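You operate a simulated robot arm through the tools that you are given. There is no shell and no other tool.

The job below is to be done with a simulated robot arm. You get a single attempt, and the scene is never put back.

JOB
Put things in order on the left end of the table. At the end: the medium filter from the left end of the table stands where the teal round brush stood; the black dauber stands where the cream nut driver stood; the cream nut driver stands on top of the grey block; the teal round brush stands where the black dauber stood; the white dauber stands where the medium filter stood; whatever was shut is shut again. Leave all else as you found it, and nothing knocked over.

It is judged by the outcome, as a careful person would: the job done as asked, and still so three seconds after it is handed in. It fails if anything else is knocked over, pushed out of place, dropped, spilled or broken.

ROBOT AND FRAMES
A 6-joint arm with a two-finger gripper, fixed in place. Base frame: the origin is at the foot of the arm, x ahead of it, y to its left, z up; the work surface is at about z = 0. Units: m, rad, N and s.
With the tool pointing down near the work surface it reaches from about 0.18 to 0.48 m from the base axis. Its first joint turns from -1.152 to 1.152 rad. Payload 1.76 kg.
The TCP is the grasp point between the finger pads, 0.029 m short of the fingertips. In the tool frame z runs along the fingers and y along their closing line. The gripper opens to 0.082 m; its body begins 0.058 m behind the TCP.
Orientation is that of the tool frame in the base frame, as a unit quaternion [x, y, z, w]. With the fingers straight down and closing along the base's y, the tool's x points along the base's -x, its y along +y and its z along -z.

CONTROLS
- The arm moves only by the tool jog_arm. Its argument "deltas" is a list of rows, each an object of numbers (a shift or turn left out is 0, a gripper value left out holds the last): "claw": the closure, from 0 (fully open) to 1 (shut); "x", "y", "z": the shift along the tool's x, y, z in m; "ax", "ay", "az": the turn, a rotation vector about the tool's x, y, z in rad. In form: [{"claw": .., "x": .., "y": .., "z": .., "ax": .., "ay": .., "az": ..}, ...]. A call has 1 to 20 rows; each row shifts and turns the commanded pose from where the row before left it, along the tool's axes as they then stand. Rows are played at 5 a second. More than 0.05 m and 0.15 rad between two rows, or a gripper value outside its range, and nothing of the call is played. A pose out of reach is approached as far as the arm can. The call stops where the force on the tool passes 40 N (or 10 N more than at its start, if that is more) or the arm is blocked; 0.2 s more then pass. Each finger travels about 0.2035 m/s and halts on what it meets, pressing with about 27 N; the grip force reading is that of the motor and also rises with nothing between the fingers. The clock runs only during rows and for 0.2 s after the last one: add rows that do not move to give the fingers time. It gives the time, the measured TCP pose, the force on the tool (base axes), the opening and the grip force at its end, in the units of the frame above (readings bear some noise), with the torque about the TCP (base axes, N m) and any sound that the robot's microphone picked up.
- Cameras (640 x 400 px; columns grow to the right, rows downward): "scene" is fixed at [0.0677, 0.3402, 0.4349]; the picture's right is [-0.66, -0.75, 0.00], its down [-0.37, 0.32, -0.87] and it looks along [0.66, -0.58, -0.49] (base axes); focal length 238 px, centre (320, 200). "wrist" rides on the gripper at [0.079, 0.004, -0.089] in the tool frame; the picture's right is [-0.05, 1.00, 0.00], its down [-0.71, -0.04, -0.71] and it looks along [-0.71, -0.04, 0.71] (tool axes); focal length 256 px, centre (320, 200). There is no depth. A picture from a camera that has moved, and an enlarged one, comes with that camera's place and axes in the base frame and with its lens.
- snapshot(camera): a new picture of that camera. The clock stands still meanwhile.
- enlarge(camera, box): a new picture of the part [left, top, right, bottom] of that camera's present view, enlarged. The clock stands still meanwhile.
- job_done(): hands the job in; it is judged then, once.

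Nothing tells you positions but the pictures and the camera data. Unless the task says otherwise, let go and move clear before handing in.

The tools are called after "Emit:" by a JSON object that holds its "method" and its "body". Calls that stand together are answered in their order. jog_arm: Moves the arm, as the interface text tells. Its arguments: {"type":"object","properties":{"deltas":{"type":"array","items":{"type":"object","properties":{"claw":{"type":"number"},"x":{"type":"number"},"y":{"type":"number"},"z":{"type":"number"},"ax":{"type":"number"},"ay":{"type":"number"},"az":{"type":"number"}}}}},"required":["deltas"]} The other tools are called the same way: snapshot (camera) takes a picture; enlarge (camera, box) takes an enlarged picture of a part of a camera's view; job_done () hands the job in.

At the start:

```text
t: 0.0
ee_pos: [0.2791, 0.1025, 0.2951]
orientation: [0.001, 1.0, 0.001, -0.001]
wrist_force: [-0.2, -0.4, 0.4]
ft_torque: [0.03, -0.01, -0.02]
grip_width: 0.082
grip_force: 0.0
```

scene: 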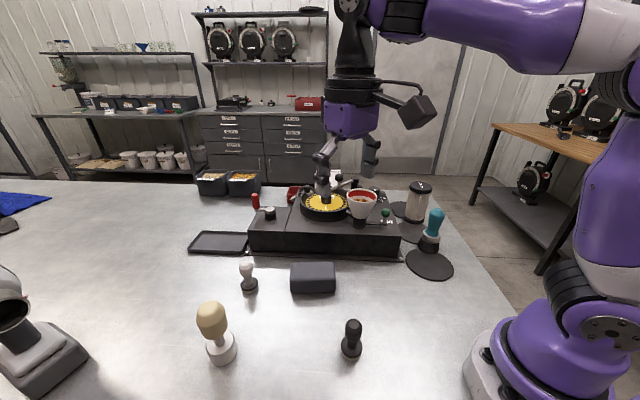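
wrist: 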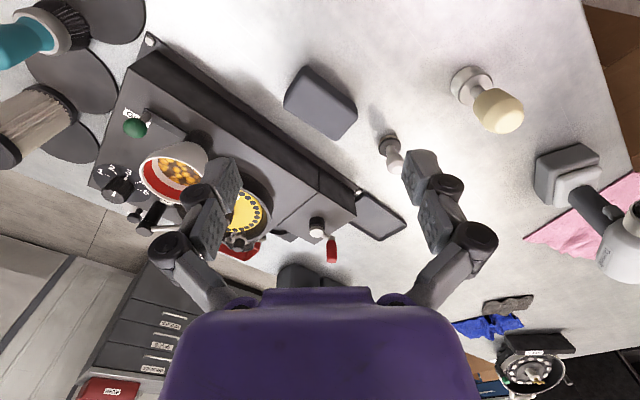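

I see a worktable with a dark machine, a grey block, and several small knobbed objects (cream, white, black) plus a teal brush and a cylinder on dark discs. I'll take closer pictures before any move.

Emit:
{"method": "enlarge", "body": {"camera": "scene", "box": [360, 160, 500, 300]}}

Emit:
{"method": "enlarge", "body": {"camera": "scene", "box": [180, 160, 420, 300]}}

Emit:
{"method": "enlarge", "body": {"camera": "scene", "box": [170, 250, 400, 390]}}

Emit:
{"method": "enlarge", "body": {"camera": "wrist", "box": [0, 0, 320, 200]}}

Emit:
{"method": "enlarge", "body": {"camera": "wrist", "box": [320, 0, 640, 200]}}

Emit:
{"method": "enlarge", "body": {"camera": "wrist", "box": [0, 180, 320, 400]}}

```text
2.86 times, centred on (430, 230) of scene
camera zoom: at [0.0677, 0.3402, 0.4349], right [-0.66, -0.75, 0.0], down [-0.37, 0.32, -0.87], along [0.66, -0.58, -0.49], focal length 681 px, centre (6, 114)
```

zoom: 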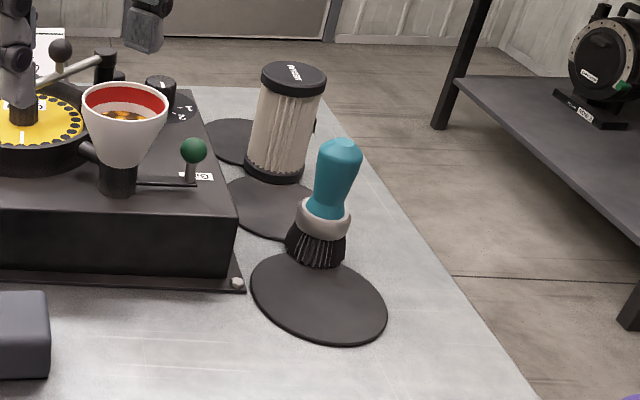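

```text
2.67 times, centred on (300, 230) of scene
camera zoom: at [0.0677, 0.3402, 0.4349], right [-0.66, -0.75, 0.0], down [-0.37, 0.32, -0.87], along [0.66, -0.58, -0.49], focal length 635 px, centre (373, 120)
```

zoom: 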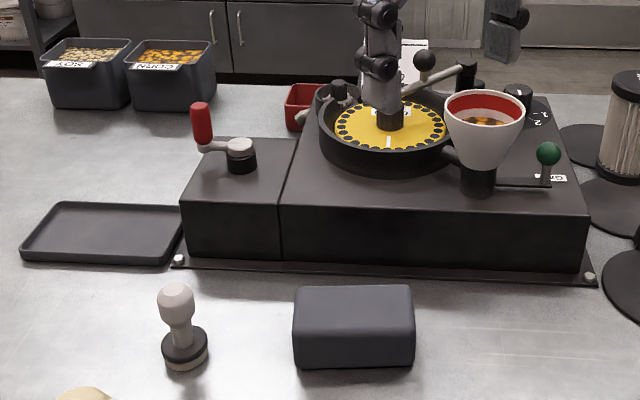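

```text
2.78 times, centred on (285, 320) of scene
camera zoom: at [0.0677, 0.3402, 0.4349], right [-0.66, -0.75, 0.0], down [-0.37, 0.32, -0.87], along [0.66, -0.58, -0.49], focal length 663 px, centre (417, -134)
```

zoom: 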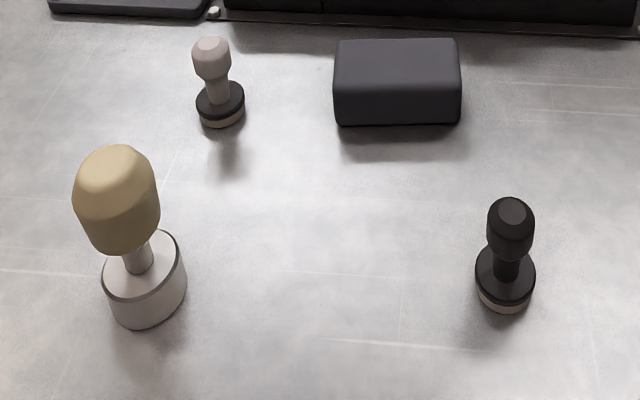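

```text
2.00 times, centred on (160, 100) of wrist
camera zoom: at [0.1987, 0.1073, 0.3861], right [0.05, 1.0, 0.0], down [0.71, -0.04, 0.71], along [0.71, -0.04, -0.71], focal length 512 px, centre (640, 400)
```

zoom: 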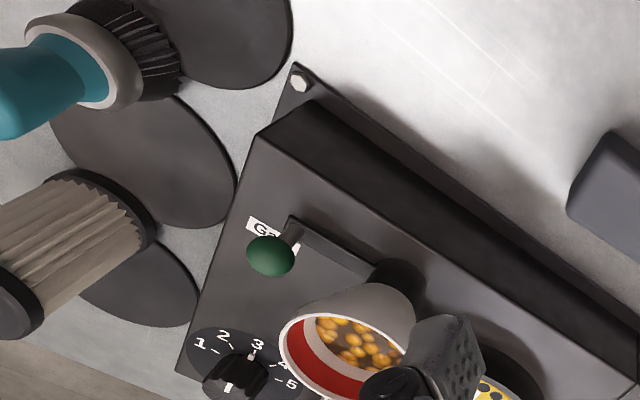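

```text
2.00 times, centred on (480, 100) of wrist
camera zoom: at [0.1987, 0.1073, 0.3861], right [0.05, 1.0, 0.0], down [0.71, -0.04, 0.71], along [0.71, -0.04, -0.71], focal length 512 px, centre (0, 400)
```

zoom: 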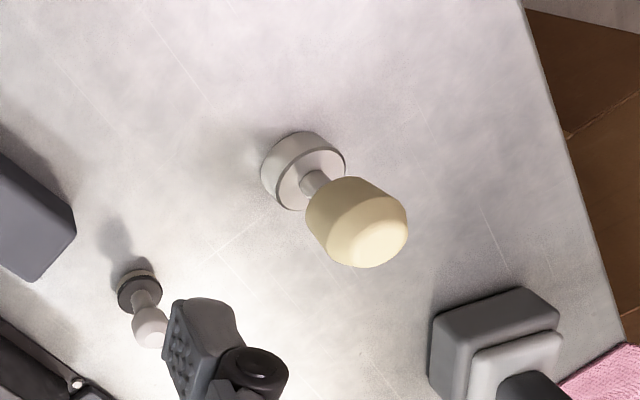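

```text
1.82 times, centred on (160, 290) of wrist
camera zoom: at [0.1987, 0.1073, 0.3861], right [0.05, 1.0, 0.0], down [0.71, -0.04, 0.71], along [0.71, -0.04, -0.71], focal length 465 px, centre (611, 36)
```

zoom: 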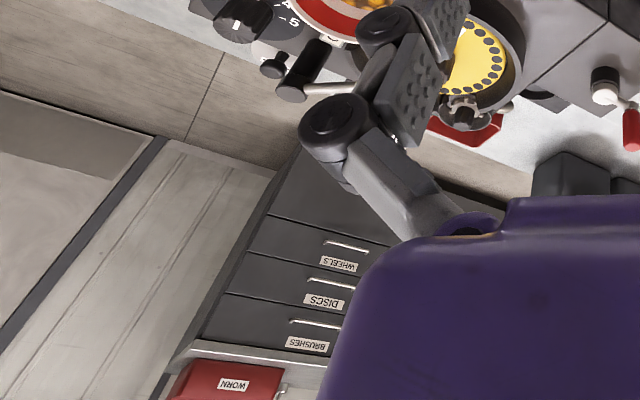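

The layout is turned about 45° to the arm. I want to read the label on the cylinder, see which disc each piece stands on, and check the surroundings.

Emit:
{"method": "enlarge", "body": {"camera": "scene", "box": [390, 170, 460, 215]}}

Emit:
{"method": "enlarge", "body": {"camera": "scene", "box": [390, 200, 470, 285]}}

Emit:
{"method": "enlarge", "body": {"camera": "wrist", "box": [0, 0, 150, 180]}}

Emit:
{"method": "enlarge", "body": {"camera": "wrist", "box": [440, 140, 640, 400]}}

Emit:
{"method": "enlarge", "body": {"camera": "scene", "box": [0, 170, 200, 400]}}

Emit:
{"method": "enlarge", "body": {"camera": "scene", "box": [0, 0, 320, 200]}}

```text
8.89 times, centred on (425, 192) of scene
camera zoom: at [0.0677, 0.3402, 0.4349], right [-0.66, -0.75, 0.0], down [-0.37, 0.32, -0.87], along [0.66, -0.58, -0.49], focal length 2118 px, centre (-613, 267)
```

zoom: 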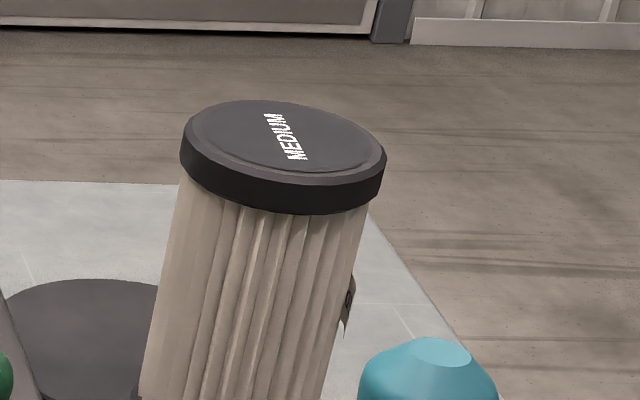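

```text
4.71 times, centred on (430, 242) of scene
camera zoom: at [0.0677, 0.3402, 0.4349], right [-0.66, -0.75, 0.0], down [-0.37, 0.32, -0.87], along [0.66, -0.58, -0.49], focal length 1121 px, centre (-198, 0)
```

zoom: 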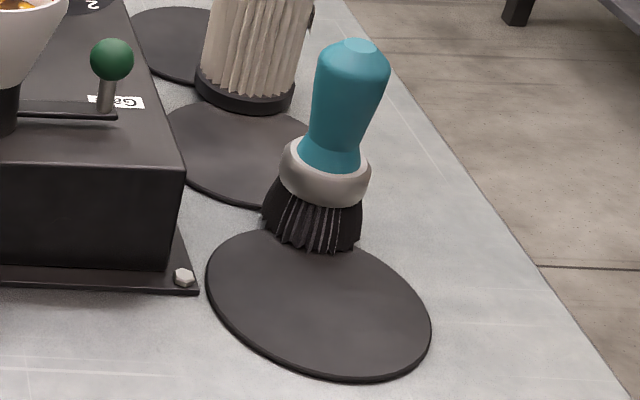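

```text
2.22 times, centred on (75, 90) of wrist
camera zoom: at [0.1987, 0.1073, 0.3861], right [0.05, 1.0, 0.0], down [0.71, -0.04, 0.71], along [0.71, -0.04, -0.71], focal length 569 px, centre (864, 444)
```

zoom: 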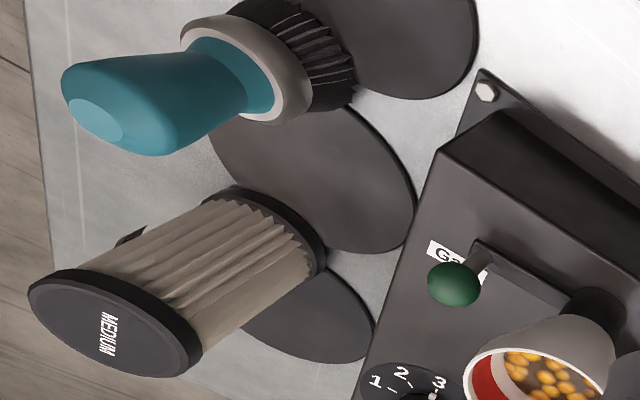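

```text
1.54 times, centred on (540, 270) of wrist
camera zoom: at [0.1987, 0.1073, 0.3861], right [0.05, 1.0, 0.0], down [0.71, -0.04, 0.71], along [0.71, -0.04, -0.71], focal length 394 px, centre (-18, 92)
```

zoom: 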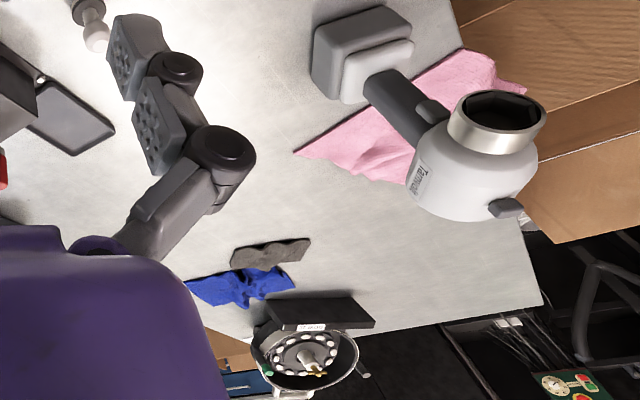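

```text
1.74 times, centred on (100, 285) of scene
camera zoom: at [0.0677, 0.3402, 0.4349], right [-0.66, -0.75, 0.0], down [-0.37, 0.32, -0.87], along [0.66, -0.58, -0.49], focal length 414 px, centre (703, 52)
```

zoom: 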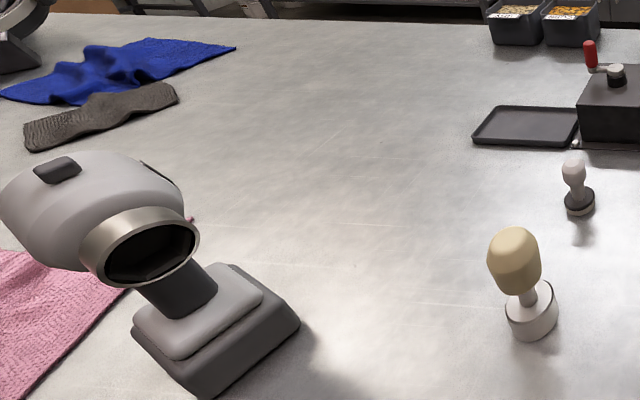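

```text
2.00 times, centred on (160, 100) of scene
camera zoom: at [0.0677, 0.3402, 0.4349], right [-0.66, -0.75, 0.0], down [-0.37, 0.32, -0.87], along [0.66, -0.58, -0.49], focal length 477 px, centre (640, 400)
```

zoom: 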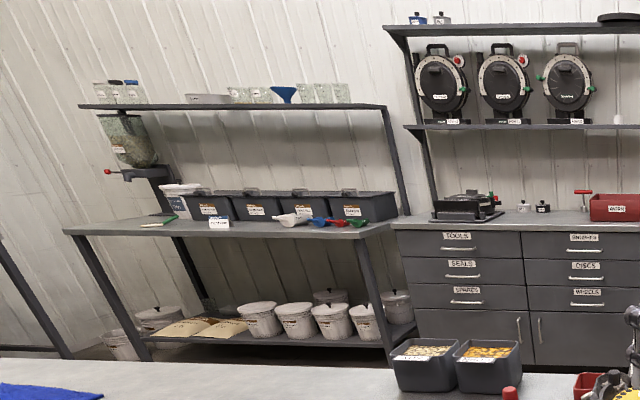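

The filter's lid reads MEDIUM, so that piece is identified. My estimates are: cream driver (0.35, 0.31), black dauber (0.20, 0.15), white dauber (0.45, 0.21), block (0.37, 0.09), teal brush (0.25, -0.205), filter (0.354, -0.315). I'll first turn and hover over the cream driver to check its place with the wrist camera.

Emit:
{"method": "jog_arm", "body": {"deltas": [{"az": -0.146, "claw": 0}, {"az": -0.146}, {"az": -0.146}, {"az": -0.146}, {"az": -0.146}, {"x": -0.03, "y": 0.018, "z": 0.005}, {"x": -0.03, "y": 0.018, "z": 0.005}, {"x": -0.03, "y": 0.018, "z": 0.005}, {"x": -0.03, "y": 0.018, "z": 0.005}, {"x": -0.03, "y": 0.018, "z": 0.005}, {"x": -0.03, "y": 0.018, "z": 0.005}, {}]}}

Emit:
{"method": "snapshot", "body": {"camera": "wrist"}}

Emit:
{"method": "snapshot", "body": {"camera": "scene"}}

```text
t: 2.6
ee_pos: [0.322, 0.2864, 0.2346]
orientation: [-0.356, 0.934, 0.001, -0.001]
wrist_force: [0.0, -0.5, 0.0]
ft_torque: [0.02, -0.01, -0.02]
grip_width: 0.0818
grip_force: 0.1
out of reach, approached as far as the arm can: row 10, 11
```

```text
taken
camera wrist: at [0.2583, 0.2357, 0.3247], right [-0.63, 0.78, 0.0], down [0.55, 0.44, 0.71], along [0.55, 0.44, -0.71], focal length 256 px, centre (320, 200)
```

wrist: 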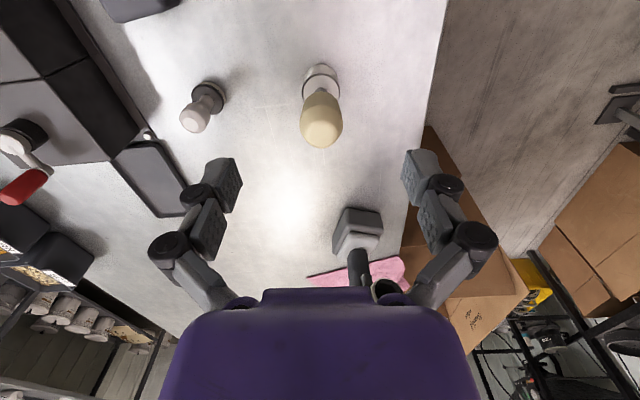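

```text
taken
```

scene: 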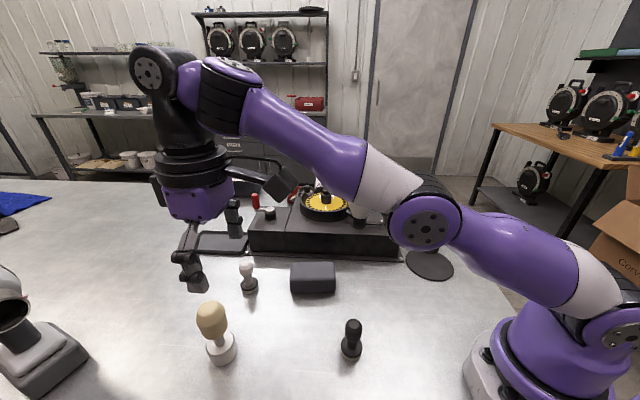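

The cream driver and the white dauber are both in the wrist view, and the last shift was just out of reach at that height. I'll zoom in for accurate bearings.

Emit:
{"method": "enlarge", "body": {"camera": "wrist", "box": [250, 50, 400, 160]}}

Emit:
{"method": "enlarge", "body": {"camera": "wrist", "box": [150, 60, 260, 150]}}

```text
3.64 times, centred on (325, 105) of wrist
camera zoom: at [0.2583, 0.2357, 0.3247], right [-0.63, 0.78, 0.0], down [0.55, 0.44, 0.71], along [0.55, 0.44, -0.71], focal length 931 px, centre (302, 546)
```

zoom: 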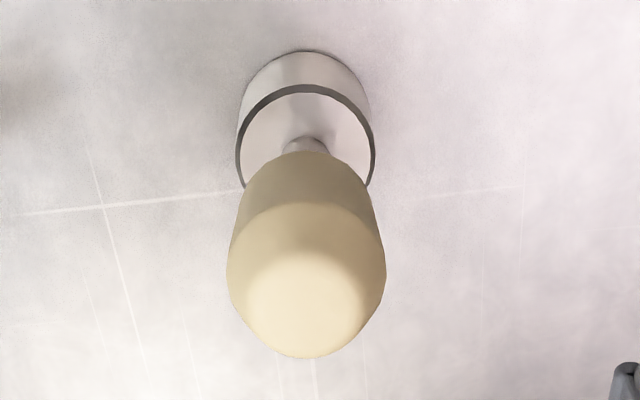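

```text
4.44 times, centred on (205, 105) of wrist
camera zoom: at [0.2583, 0.2357, 0.3247], right [-0.63, 0.78, 0.0], down [0.55, 0.44, 0.71], along [0.55, 0.44, -0.71], focal length 1138 px, centre (831, 622)
```

zoom: 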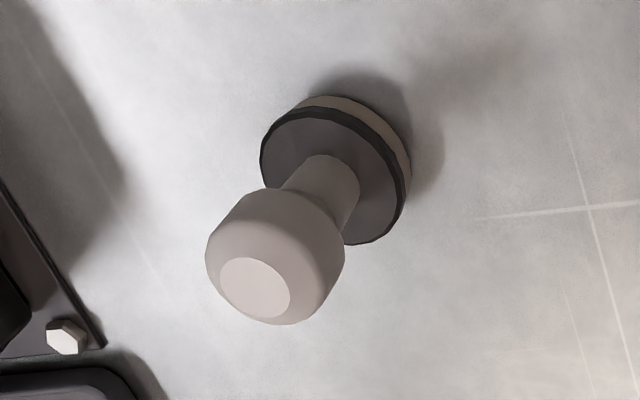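

The cream driver stands at about (0.351, 0.311) with its top near z = 0.118. The white dauber is at (0.454, 0.2145), top 0.072, which needs a small outward tilt later. I'll make a small retreat to see how the commanded pose carries on after the out-of-reach row.

Emit:
{"method": "jog_arm", "body": {"deltas": [{"x": 0.03, "z": 0.03}, {}]}}

```text
t: 3.2
ee_pos: [0.322, 0.2871, 0.2268]
orientation: [-0.357, 0.934, 0.002, 0.001]
wrist_force: [-0.3, 0.4, 0.4]
ft_torque: [-0.02, 0.0, 0.0]
grip_width: 0.0821
grip_force: 0.0
out of reach, approached as far as the arm can: row 1
```

Emit:
{"method": "jog_arm", "body": {"deltas": [{}, {}, {}]}}

Emit:
{"method": "jog_arm", "body": {"deltas": [{"z": 0.02}, {}, {}]}}

```text
t: 4.0
ee_pos: [0.322, 0.2854, 0.2265]
orientation: [-0.356, 0.934, 0.001, 0.0]
wrist_force: [0.1, 0.5, -0.4]
ft_torque: [-0.01, 0.0, 0.0]
grip_width: 0.082
grip_force: 0.0
```

```text
t: 4.8
ee_pos: [0.3206, 0.2874, 0.2067]
orientation: [-0.357, 0.934, 0.0, 0.001]
wrist_force: [0.0, -0.5, 0.5]
ft_torque: [0.01, 0.02, 0.0]
grip_width: 0.0821
grip_force: 0.1
```

The pose resets to where the arm really is, and it now sits at (0.3215, 0.2865, 0.207). I'll drop down short of the cream driver, then look to confirm it lies between the fingers before sliding outward.

Emit:
{"method": "jog_arm", "body": {"deltas": [{"x": 0.03}, {"z": 0.03}, {"z": 0.03}, {"z": 0.03}, {"z": 0.03}, {}]}}

Emit:
{"method": "snapshot", "body": {"camera": "wrist"}}

Emit:
{"method": "snapshot", "body": {"camera": "scene"}}

```text
t: 6.2
ee_pos: [0.3019, 0.2681, 0.0878]
orientation: [-0.357, 0.934, 0.001, 0.001]
wrist_force: [-0.4, -0.3, 0.5]
ft_torque: [-0.02, 0.0, -0.01]
grip_width: 0.0821
grip_force: 0.0
```

```text
taken
camera wrist: at [0.2396, 0.2183, 0.1794], right [-0.63, 0.78, 0.0], down [0.55, 0.44, 0.71], along [0.55, 0.44, -0.71], focal length 256 px, centre (320, 200)
```

wrist: 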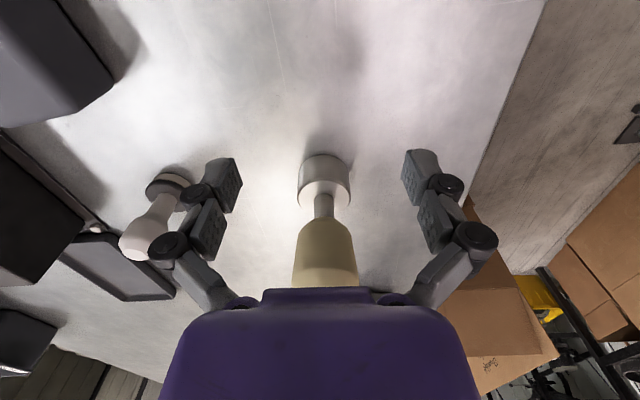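

```text
taken
```

scene: 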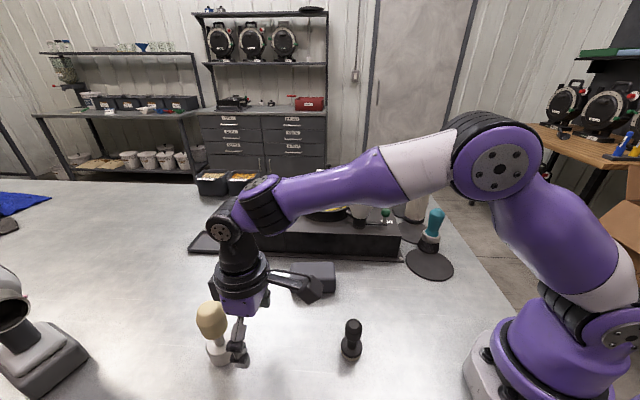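

The fingers straddle the line to the cream driver cleanly. I'll slide outward about 67 mm at this height and check before closing.

Emit:
{"method": "jog_arm", "body": {"deltas": [{"x": -0.0223}, {"x": -0.0223}, {"x": -0.0222, "y": -0.001}, {}]}}

Emit:
{"method": "snapshot", "body": {"camera": "wrist"}}

Emit:
{"method": "enlarge", "body": {"camera": "scene", "box": [150, 230, 350, 390]}}

```text
t: 7.2
ee_pos: [0.3512, 0.3107, 0.0914]
orientation: [-0.357, 0.934, 0.001, 0.0]
wrist_force: [0.2, -0.5, 0.4]
ft_torque: [-0.02, 0.01, 0.03]
grip_width: 0.0822
grip_force: 0.2
```

```text
taken
camera wrist: at [0.2891, 0.2616, 0.182], right [-0.63, 0.78, 0.0], down [0.55, 0.44, 0.71], along [0.55, 0.44, -0.71], focal length 256 px, centre (320, 200)
```

wrist: 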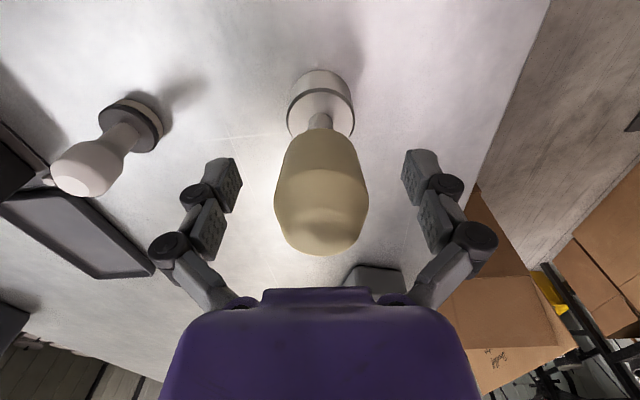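

```text
2.50 times, centred on (250, 310) of scene
camera zoom: at [0.0677, 0.3402, 0.4349], right [-0.66, -0.75, 0.0], down [-0.37, 0.32, -0.87], along [0.66, -0.58, -0.49], focal length 596 px, centre (495, -75)
```

zoom: 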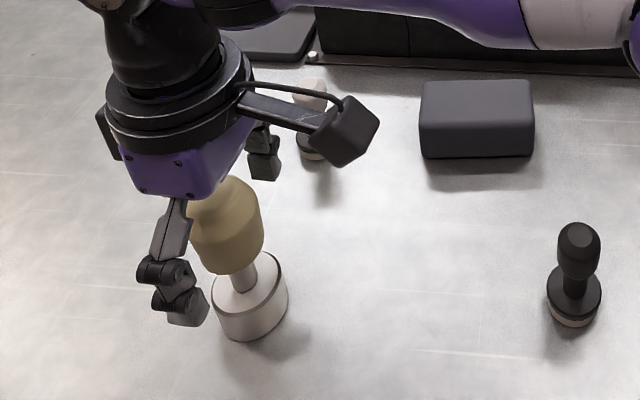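

The handle sits centred between the pads at the right depth. I'll lower 5 mm and close gradually.

Emit:
{"method": "jog_arm", "body": {"deltas": [{"z": 0.005}, {"claw": 0.35}, {"claw": 0.45}, {"claw": 0.6}, {"claw": 1.0}, {}, {}]}}

Emit:
{"method": "snapshot", "body": {"camera": "wrist"}}

```text
t: 8.8
ee_pos: [0.3495, 0.3112, 0.0851]
orientation: [-0.357, 0.934, 0.0, 0.0]
wrist_force: [0.1, -1.5, 2.1]
ft_torque: [-0.1, 0.08, 0.02]
grip_width: 0.039
grip_force: 27.1
```

```text
taken
camera wrist: at [0.2888, 0.2625, 0.1769], right [-0.63, 0.78, 0.0], down [0.55, 0.44, 0.71], along [0.55, 0.44, -0.71], focal length 256 px, centre (320, 200)
```

wrist: 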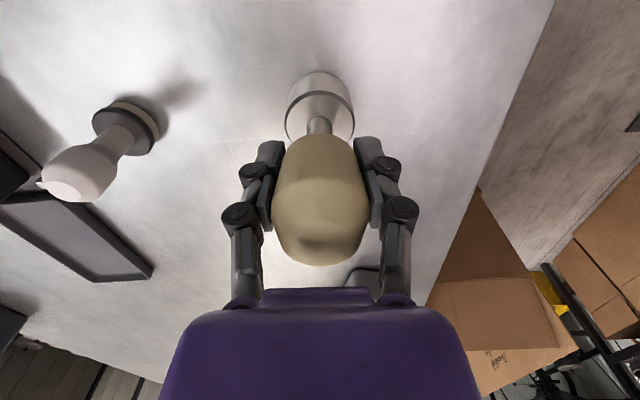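

The grip holds at 39 mm width. I'll lift it up and inward.

Emit:
{"method": "jog_arm", "body": {"deltas": [{"z": -0.01}, {"z": -0.015}, {"z": -0.015}, {"x": 0.02, "z": -0.02}, {"x": 0.03, "z": -0.02}, {"x": 0.03, "z": -0.02}, {"x": 0.02, "z": -0.02}, {}]}}

Emit:
{"method": "snapshot", "body": {"camera": "wrist"}}

Emit:
{"method": "snapshot", "body": {"camera": "scene"}}

```text
t: 10.6
ee_pos: [0.273, 0.2449, 0.2044]
orientation: [-0.356, 0.935, 0.001, 0.0]
wrist_force: [-0.1, -0.5, -3.2]
ft_torque: [-0.02, -0.01, -0.01]
grip_width: 0.039
grip_force: 26.8
```

```text
taken
camera wrist: at [0.2104, 0.1953, 0.2955], right [-0.63, 0.78, 0.0], down [0.55, 0.44, 0.71], along [0.55, 0.44, -0.71], focal length 256 px, centre (320, 200)
```

wrist: 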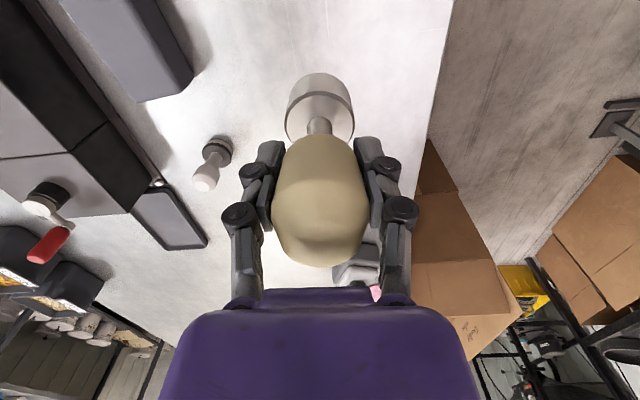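

```text
taken
```

scene: 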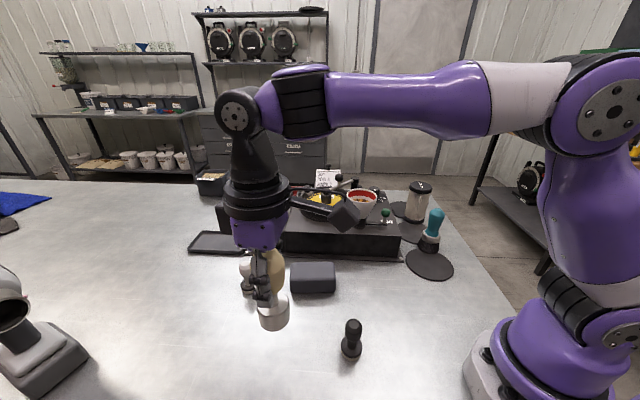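

The cream driver is up and steady. I'll turn and move toward the block to measure it from the wrist camera.

Emit:
{"method": "jog_arm", "body": {"deltas": [{"az": 0.12}, {"az": 0.12}, {"az": 0.12}, {"az": 0.12}, {"x": 0.008, "y": -0.0367, "z": -0.006}, {"x": 0.008, "y": -0.0367, "z": -0.006}, {"x": 0.008, "y": -0.0367, "z": -0.006}, {"x": 0.008, "y": -0.0367, "z": -0.006}, {"x": 0.008, "y": -0.0367, "z": -0.006}, {}]}}

Emit:
{"method": "snapshot", "body": {"camera": "wrist"}}

```text
t: 12.8
ee_pos: [0.2797, 0.0556, 0.2333]
orientation: [-0.124, 0.992, 0.001, -0.001]
wrist_force: [0.2, 0.4, -3.6]
ft_torque: [-0.04, 0.01, -0.01]
grip_width: 0.0389
grip_force: 27.5
```

```text
taken
camera wrist: at [0.2015, 0.0407, 0.3245], right [-0.2, 0.98, 0.0], down [0.69, 0.14, 0.71], along [0.69, 0.14, -0.71], focal length 256 px, centre (320, 200)
```

wrist: 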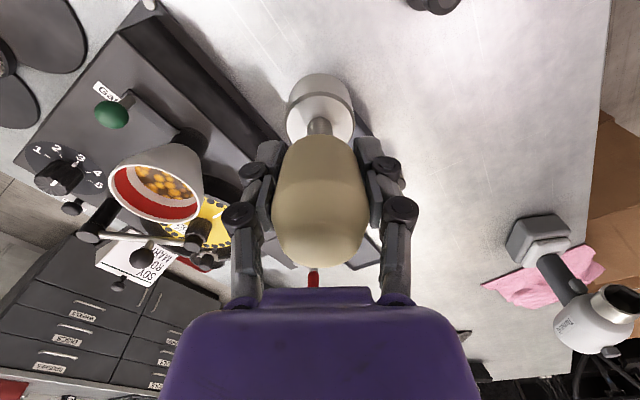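

The held driver hides the block from here. I'll step sideways to see it.

Emit:
{"method": "jog_arm", "body": {"deltas": [{"y": 0.04}, {"y": 0.04}, {"y": 0.03}, {}]}}

Emit:
{"method": "snapshot", "body": {"camera": "wrist"}}

Emit:
{"method": "enlarge", "body": {"camera": "wrist", "box": [140, 20, 300, 140]}}

```text
t: 13.8
ee_pos: [0.2534, 0.1644, 0.234]
orientation: [-0.125, 0.992, 0.0, 0.0]
wrist_force: [0.9, 0.8, -3.0]
ft_torque: [0.0, -0.01, -0.01]
grip_width: 0.0391
grip_force: 27.1
```

```text
taken
camera wrist: at [0.1748, 0.1495, 0.3246], right [-0.2, 0.98, 0.0], down [0.69, 0.14, 0.71], along [0.69, 0.14, -0.71], focal length 256 px, centre (320, 200)
```

wrist: 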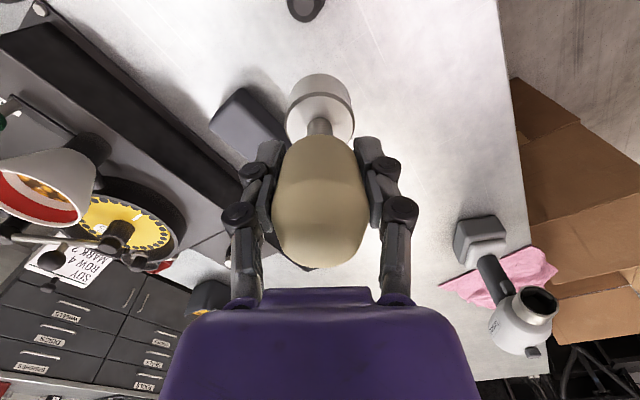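

```text
3.33 times, centred on (220, 80) of wrist
camera zoom: at [0.1748, 0.1495, 0.3246], right [-0.2, 0.98, 0.0], down [0.69, 0.14, 0.71], along [0.69, 0.14, -0.71], focal length 853 px, centre (653, 600)
```

zoom: 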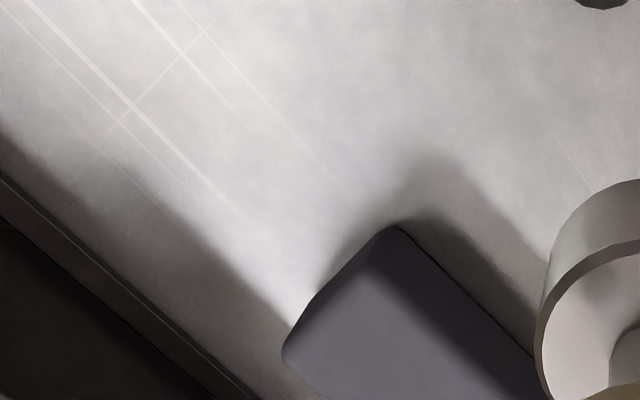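

Emit:
{"method": "jog_arm", "body": {"deltas": [{"y": 0.035}, {"y": 0.035}, {}]}}

Emit:
{"method": "enlarge", "body": {"camera": "wrist", "box": [80, 20, 240, 140]}}

Emit:
{"method": "snapshot", "body": {"camera": "wrist"}}

Emit:
{"method": "enlarge", "body": {"camera": "scene", "box": [270, 240, 360, 310]}}

```text
t: 14.6
ee_pos: [0.2358, 0.2325, 0.2341]
orientation: [-0.124, 0.992, 0.001, 0.0]
wrist_force: [-0.1, 0.4, -3.7]
ft_torque: [0.0, 0.01, -0.01]
grip_width: 0.0389
grip_force: 27.3
```

```text
3.33 times, centred on (160, 80) of wrist
camera zoom: at [0.1578, 0.2171, 0.3244], right [-0.19, 0.98, 0.0], down [0.69, 0.14, 0.71], along [0.69, 0.14, -0.71], focal length 853 px, centre (853, 600)
```

zoom: 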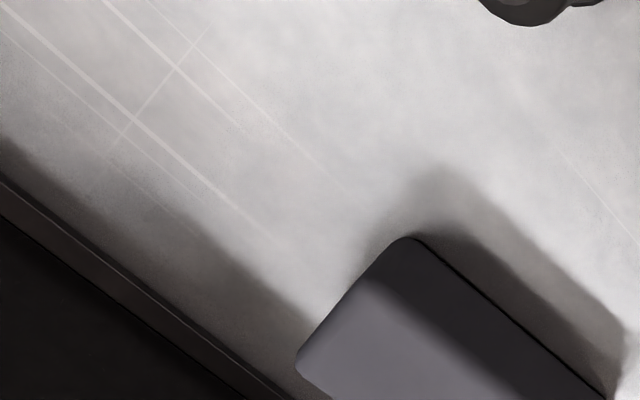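

```text
taken
camera wrist: at [0.1578, 0.2171, 0.3244], right [-0.19, 0.98, 0.0], down [0.69, 0.14, 0.71], along [0.69, 0.14, -0.71], focal length 256 px, centre (320, 200)
```

wrist: 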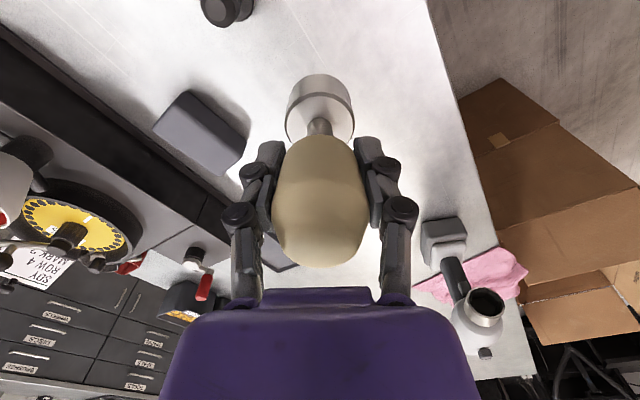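

```text
5.71 times, centred on (315, 275) of scene
camera zoom: at [0.0677, 0.3403, 0.4349], right [-0.66, -0.75, 0.0], down [-0.37, 0.32, -0.87], along [0.66, -0.58, -0.49], focal length 1362 px, centre (349, -229)
```

zoom: 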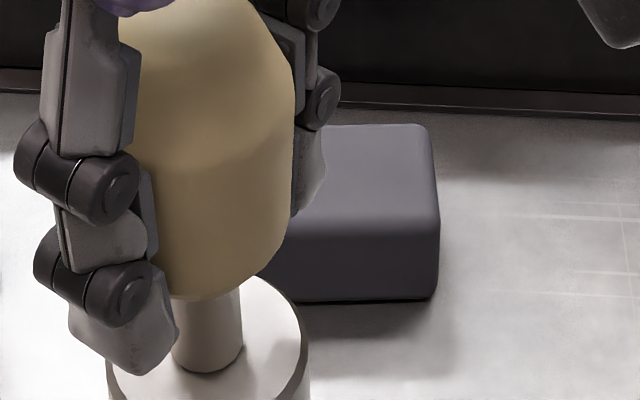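

Emit:
{"method": "enlarge", "body": {"camera": "wrist", "box": [130, 70, 270, 190]}}

```text
3.33 times, centred on (200, 130) of wrist
camera zoom: at [0.1578, 0.2171, 0.3244], right [-0.19, 0.98, 0.0], down [0.69, 0.14, 0.71], along [0.69, 0.14, -0.71], focal length 853 px, centre (720, 433)
```

zoom: 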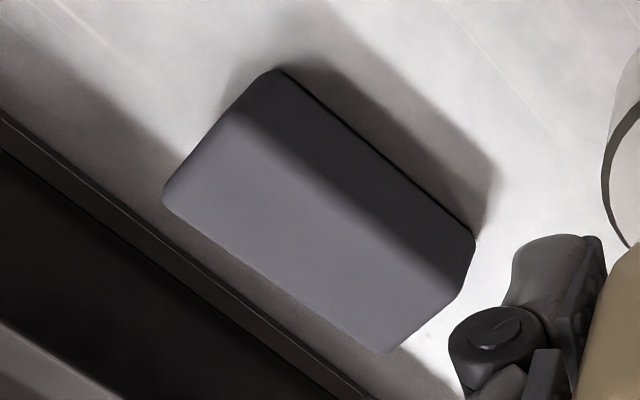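

I estimate the block at about 94 × 50 × 40 mm, centred near (0.367, 0.10). I'll take a steeper view to pin down its depth and height.

Emit:
{"method": "jog_arm", "body": {"deltas": [{"x": -0.0274, "y": -0.018}, {"x": -0.0274, "y": -0.018}, {"x": -0.0274, "y": -0.018}, {"x": -0.0274, "y": -0.018}, {}]}}

Emit:
{"method": "snapshot", "body": {"camera": "wrist"}}

Emit:
{"method": "enlarge", "body": {"camera": "wrist", "box": [140, 0, 300, 110]}}

```text
t: 15.8
ee_pos: [0.3615, 0.1888, 0.235]
orientation: [-0.125, 0.992, 0.002, -0.001]
wrist_force: [0.4, 0.1, -2.9]
ft_torque: [0.0, 0.0, -0.01]
grip_width: 0.039
grip_force: 26.8
```

```text
taken
camera wrist: at [0.2836, 0.174, 0.3253], right [-0.2, 0.98, 0.0], down [0.69, 0.14, 0.71], along [0.69, 0.14, -0.71], focal length 256 px, centre (320, 200)
```

wrist: 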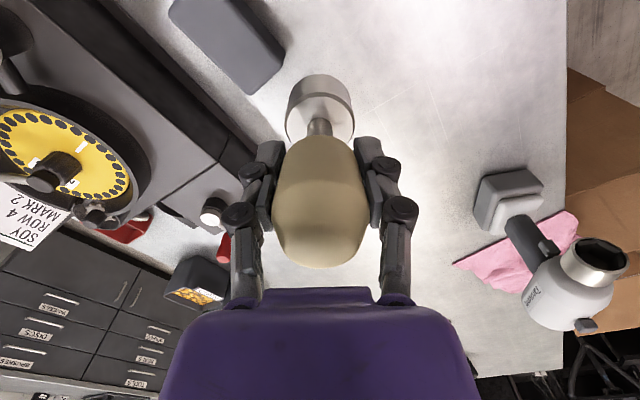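

```text
3.64 times, centred on (220, 55) of wrist
camera zoom: at [0.2836, 0.174, 0.3253], right [-0.2, 0.98, 0.0], down [0.69, 0.14, 0.71], along [0.69, 0.14, -0.71], focal length 931 px, centre (684, 727)
```

zoom: 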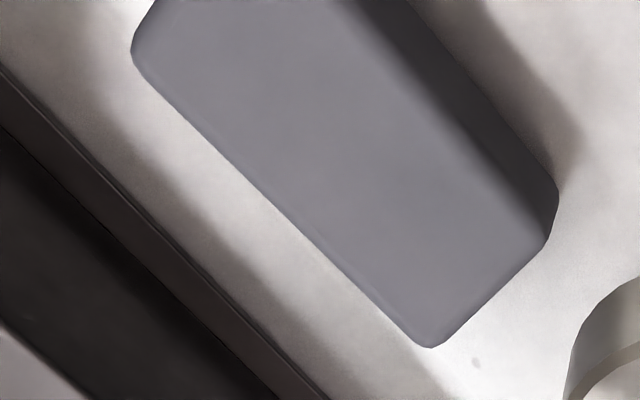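

The block centre works out at about (0.366, 0.101), top at roughly 40–47 mm. I'll turn the hand so the fingers open along the block's length, away from the machine, then move over the block and come down to just above it.

Emit:
{"method": "jog_arm", "body": {"deltas": [{"az": 0.135}, {"az": 0.135}, {"az": 0.135}, {"az": 0.135}, {"az": 0.135}, {"az": 0.135}, {"az": 0.132}, {"x": -0.02, "y": -0.0214}, {"x": -0.02, "y": -0.0214}, {"x": -0.0198, "y": -0.0215}, {}]}}

Emit:
{"method": "snapshot", "body": {"camera": "wrist"}}

Emit:
{"method": "enlarge", "body": {"camera": "scene", "box": [230, 180, 410, 310]}}

```text
t: 18.2
ee_pos: [0.3649, 0.1045, 0.2341]
orientation: [0.338, 0.941, 0.001, 0.0]
wrist_force: [-0.5, -1.3, -2.9]
ft_torque: [0.06, 0.0, -0.01]
grip_width: 0.0388
grip_force: 27.2
```

```text
taken
camera wrist: at [0.3055, 0.1578, 0.3255], right [0.68, 0.74, 0.0], down [0.52, -0.48, 0.71], along [0.52, -0.48, -0.71], focal length 256 px, centre (320, 200)
```

wrist: 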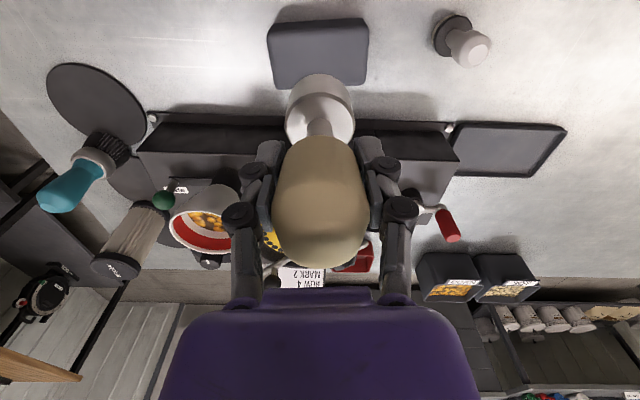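

```text
3.08 times, centred on (320, 245) of scene
camera zoom: at [0.0678, 0.3402, 0.4349], right [-0.66, -0.75, 0.0], down [-0.37, 0.32, -0.87], along [0.66, -0.58, -0.49], focal length 733 px, centre (320, 62)
```

zoom: 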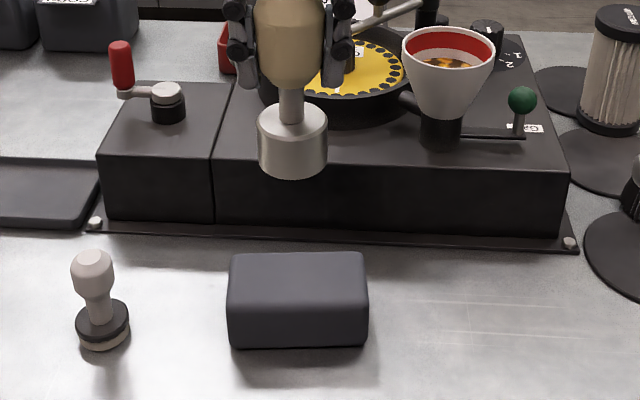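

Emit:
{"method": "enlarge", "body": {"camera": "wrist", "box": [240, 0, 400, 100]}}

```text
4.00 times, centred on (320, 50) of wrist
camera zoom: at [0.3055, 0.1578, 0.3255], right [0.68, 0.74, 0.0], down [0.52, -0.48, 0.71], along [0.52, -0.48, -0.71], focal length 1024 px, centre (320, 800)
```

zoom: 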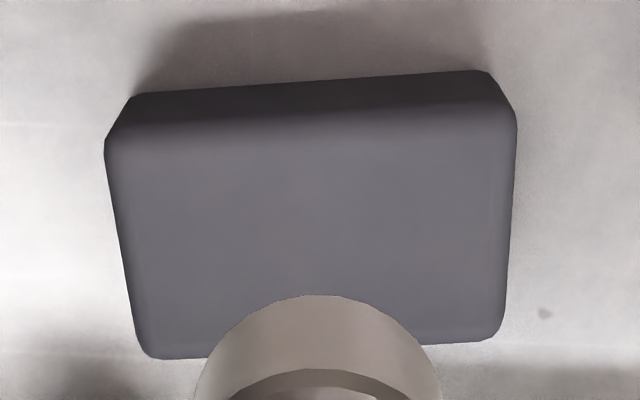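

This aligned view gives the block centre as (0.366, 0.100), depth about 50 mm and height about 45 mm. I'll come down to roughly 15 mm above it and check.

Emit:
{"method": "jog_arm", "body": {"deltas": [{"z": 0.03}, {"z": 0.03}, {"z": 0.024}, {}, {}]}}

Emit:
{"method": "snapshot", "body": {"camera": "wrist"}}

Emit:
{"method": "enlarge", "body": {"camera": "scene", "box": [230, 210, 390, 310]}}

```text
t: 19.4
ee_pos: [0.3643, 0.1003, 0.1517]
orientation: [0.338, 0.941, 0.001, 0.0]
wrist_force: [-0.3, -0.1, -3.4]
ft_torque: [-0.02, -0.02, 0.02]
grip_width: 0.0386
grip_force: 27.0
```

```text
taken
camera wrist: at [0.3052, 0.1546, 0.242], right [0.68, 0.74, 0.0], down [0.52, -0.48, 0.71], along [0.52, -0.48, -0.71], focal length 256 px, centre (320, 200)
```

wrist: 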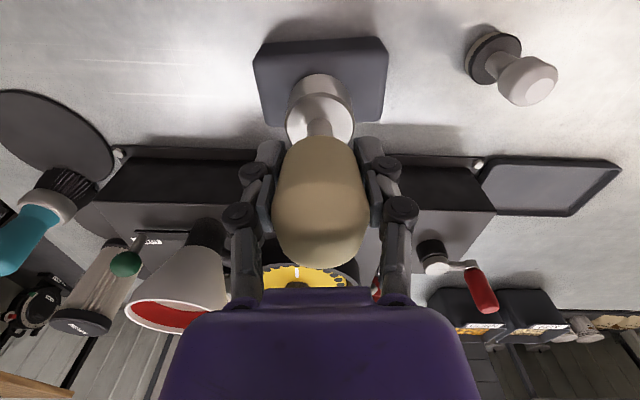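

```text
4.00 times, centred on (310, 260) of scene
camera zoom: at [0.0678, 0.3402, 0.4349], right [-0.66, -0.75, 0.0], down [-0.37, 0.32, -0.87], along [0.66, -0.58, -0.49], focal length 953 px, centre (360, -40)
```

zoom: 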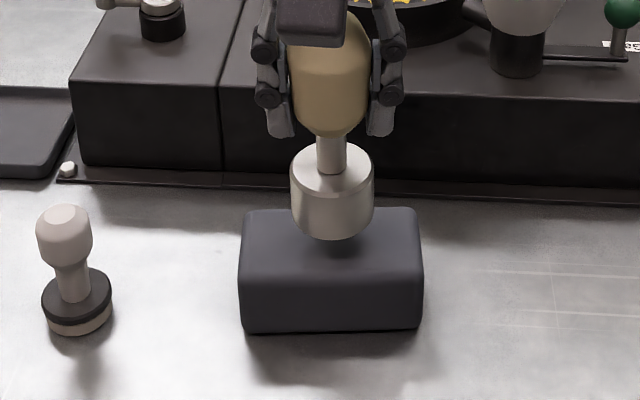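

The driver hangs centred over the block with about 20 mm to go. I'll ease it down, watching the force.

Emit:
{"method": "jog_arm", "body": {"deltas": [{"x": -0.002, "z": 0.004}, {"z": 0.004}, {"z": 0.004}, {}, {}]}}

Emit:
{"method": "enlarge", "body": {"camera": "scene", "box": [270, 220, 370, 300]}}

```text
t: 20.6
ee_pos: [0.3672, 0.0999, 0.1385]
orientation: [0.339, 0.941, 0.002, 0.0]
wrist_force: [-0.1, 0.2, -3.1]
ft_torque: [-0.01, 0.01, -0.02]
grip_width: 0.0389
grip_force: 27.1
```

```text
5.00 times, centred on (320, 260) of scene
camera zoom: at [0.0678, 0.3402, 0.4349], right [-0.66, -0.75, 0.0], down [-0.37, 0.32, -0.87], along [0.66, -0.58, -0.49], focal length 1191 px, centre (320, -100)
```

zoom: 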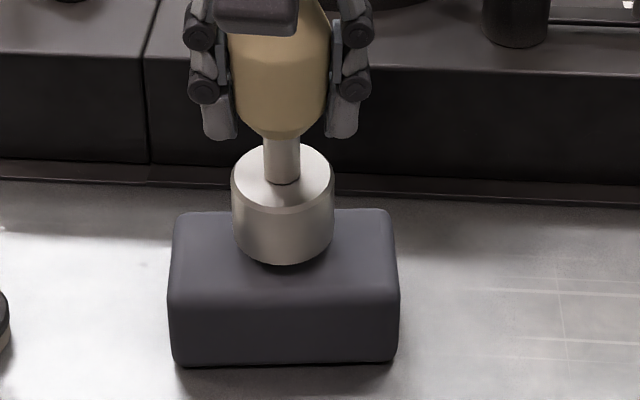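

Emit:
{"method": "jog_arm", "body": {"deltas": [{"z": 0.002}, {"z": 0.002}, {}]}}

Emit:
{"method": "jog_arm", "body": {"deltas": [{"z": 0.002}, {}]}}

Emit:
{"method": "jog_arm", "body": {"deltas": [{"z": 0.0015}, {}]}}

```text
t: 21.4
ee_pos: [0.3682, 0.1006, 0.1339]
orientation: [0.339, 0.941, -0.001, -0.002]
wrist_force: [0.3, -0.1, -3.1]
ft_torque: [0.01, -0.01, 0.02]
grip_width: 0.0386
grip_force: 27.1
```

```text
t: 22.0
ee_pos: [0.3671, 0.1, 0.1318]
orientation: [0.339, 0.941, 0.0, -0.001]
wrist_force: [-0.9, -0.1, -2.7]
ft_torque: [0.0, 0.0, 0.03]
grip_width: 0.0386
grip_force: 26.9
```

```text
t: 22.6
ee_pos: [0.3679, 0.1004, 0.1327]
orientation: [0.338, 0.941, 0.001, -0.001]
wrist_force: [0.5, 0.7, -3.3]
ft_torque: [-0.01, 0.0, -0.02]
grip_width: 0.039
grip_force: 27.4
```

Emit:
{"method": "jog_arm", "body": {"deltas": [{"z": 0.0015}, {}]}}

Emit:
{"method": "jog_arm", "body": {"deltas": [{"z": 0.0015}, {}]}}

Emit:
{"method": "enlarge", "body": {"camera": "scene", "box": [280, 240, 360, 300]}}

```text
t: 23.2
ee_pos: [0.3676, 0.1011, 0.1308]
orientation: [0.339, 0.941, 0.002, 0.001]
wrist_force: [-0.7, 0.6, 14.8]
ft_torque: [0.05, 0.02, 0.01]
grip_width: 0.0388
grip_force: 26.8
```

```text
t: 23.8
ee_pos: [0.3674, 0.0998, 0.1282]
orientation: [0.339, 0.941, 0.001, 0.001]
wrist_force: [0.9, -1.2, 16.6]
ft_torque: [-0.11, -0.06, 0.05]
grip_width: 0.0386
grip_force: 26.6
```

```text
6.67 times, centred on (320, 270) of scene
camera zoom: at [0.0677, 0.3402, 0.4349], right [-0.66, -0.75, 0.0], down [-0.37, 0.32, -0.87], along [0.66, -0.58, -0.49], focal length 1588 px, centre (320, -267)
```

zoom: 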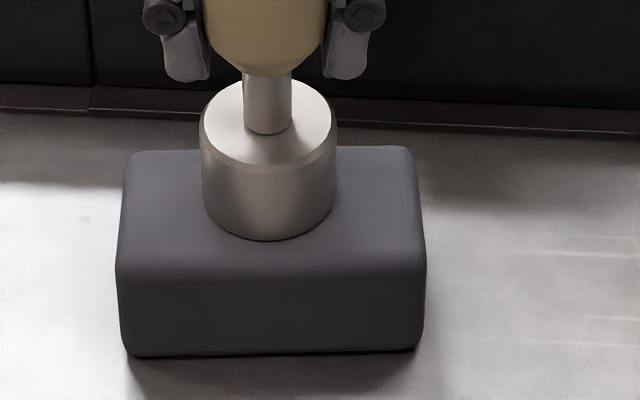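

It has touched down with the block top at about z = 0.045, and it sits centred. I'll relieve the press slightly, open, and rise straight up.

Emit:
{"method": "jog_arm", "body": {"deltas": [{"z": -0.001}, {"claw": 0.45}, {"claw": 0.3}, {"claw": 0.0}, {}, {}]}}

Emit:
{"method": "enlarge", "body": {"camera": "scene", "box": [250, 200, 390, 300]}}

Emit:
{"method": "snapshot", "body": {"camera": "wrist"}}

```text
t: 25.2
ee_pos: [0.367, 0.0995, 0.129]
orientation: [0.338, 0.941, 0.002, 0.0]
wrist_force: [0.4, -0.3, 0.0]
ft_torque: [-0.02, -0.02, 0.01]
grip_width: 0.0822
grip_force: 0.1
```

```text
4.00 times, centred on (320, 250) of scene
camera zoom: at [0.0677, 0.3402, 0.4349], right [-0.66, -0.75, 0.0], down [-0.37, 0.32, -0.87], along [0.66, -0.58, -0.49], focal length 953 px, centre (320, 0)
```

zoom: 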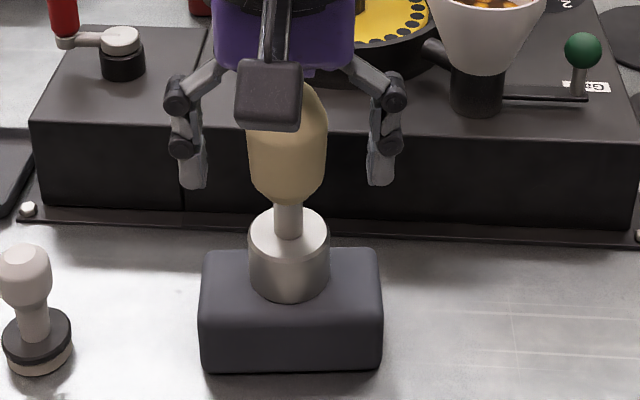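

```text
taken
camera wrist: at [0.3086, 0.1542, 0.2196], right [0.68, 0.74, 0.0], down [0.52, -0.48, 0.71], along [0.52, -0.48, -0.71], focal length 256 px, centre (320, 200)
```

wrist: 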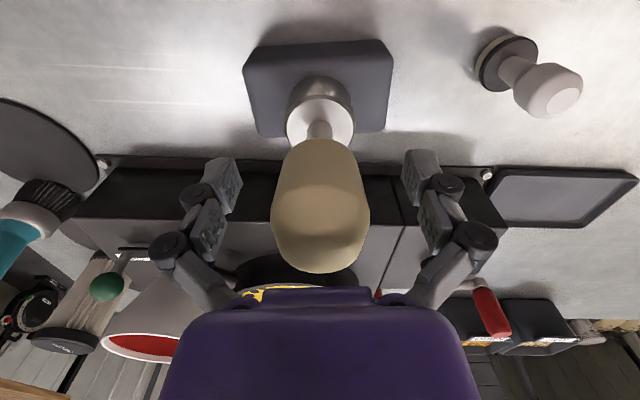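

The cream driver stands on the block on its own. I'll rise straight up, turn the hand back, and go over the black dauber to measure it.

Emit:
{"method": "jog_arm", "body": {"deltas": [{"z": -0.02}, {"z": -0.03}, {"z": -0.03}, {"z": -0.025}, {"az": -0.142}, {"az": -0.142}, {"az": -0.142}, {"az": -0.142}, {"az": -0.142}, {"az": -0.142}, {"az": -0.142}, {"az": -0.142}, {"az": -0.142}, {"az": -0.142}, {}]}}

Emit:
{"method": "snapshot", "body": {"camera": "scene"}}

```text
t: 28.4
ee_pos: [0.368, 0.0996, 0.2334]
orientation: [-0.357, 0.934, 0.0, 0.0]
wrist_force: [0.0, -0.2, 0.0]
ft_torque: [0.0, 0.0, -0.03]
grip_width: 0.0822
grip_force: 0.0
```

```text
taken
```

scene: 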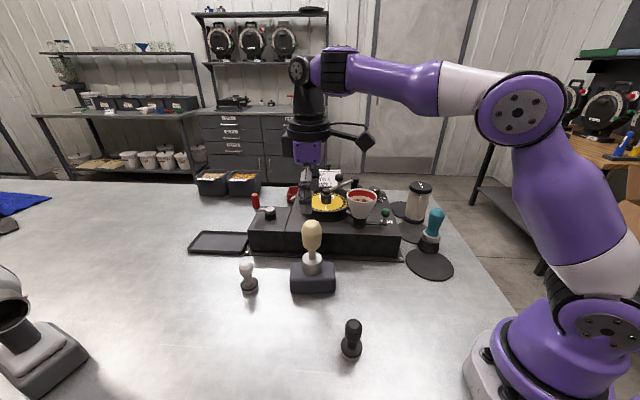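

Emit:
{"method": "jog_arm", "body": {"deltas": [{"x": 0.018, "y": 0.0297}, {"x": 0.018, "y": 0.0297}, {"x": 0.018, "y": 0.0297}, {"x": 0.018, "y": 0.0297}, {"x": 0.018, "y": 0.0297}, {}, {}]}}

Emit:
{"method": "snapshot", "body": {"camera": "wrist"}}

Emit:
{"method": "enlarge", "body": {"camera": "wrist", "box": [250, 40, 390, 150]}}

```text
t: 30.0
ee_pos: [0.1993, 0.153, 0.2329]
orientation: [-0.357, 0.934, 0.001, 0.001]
wrist_force: [0.5, 1.0, -0.2]
ft_torque: [0.02, 0.03, 0.02]
grip_width: 0.0823
grip_force: 0.1
```

```text
taken
camera wrist: at [0.1361, 0.1026, 0.3236], right [-0.63, 0.78, 0.0], down [0.55, 0.44, 0.71], along [0.55, 0.44, -0.71], focal length 256 px, centre (320, 200)
```

wrist: 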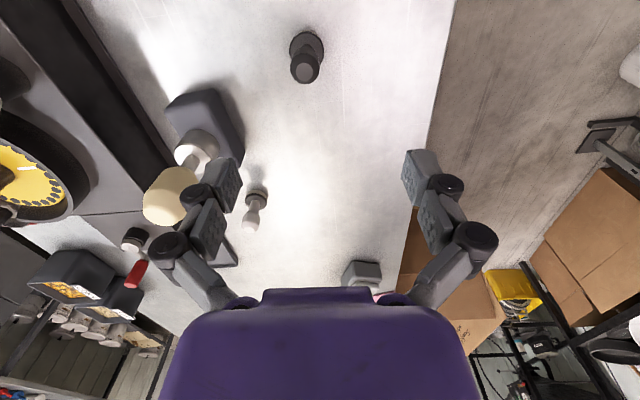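

```text
3.64 times, centred on (320, 95) of wrist
camera zoom: at [0.1361, 0.1026, 0.3236], right [-0.63, 0.78, 0.0], down [0.55, 0.44, 0.71], along [0.55, 0.44, -0.71], focal length 931 px, centre (320, 582)
```

zoom: 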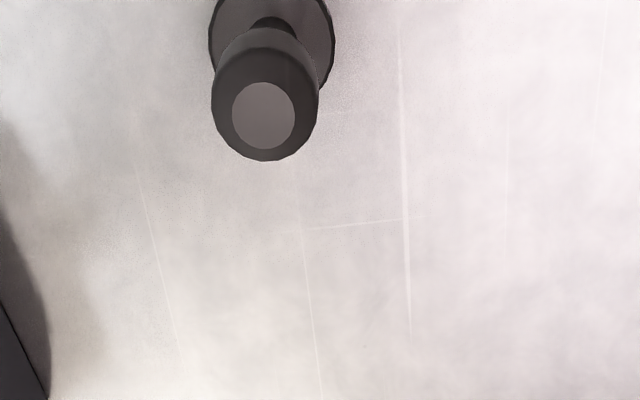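

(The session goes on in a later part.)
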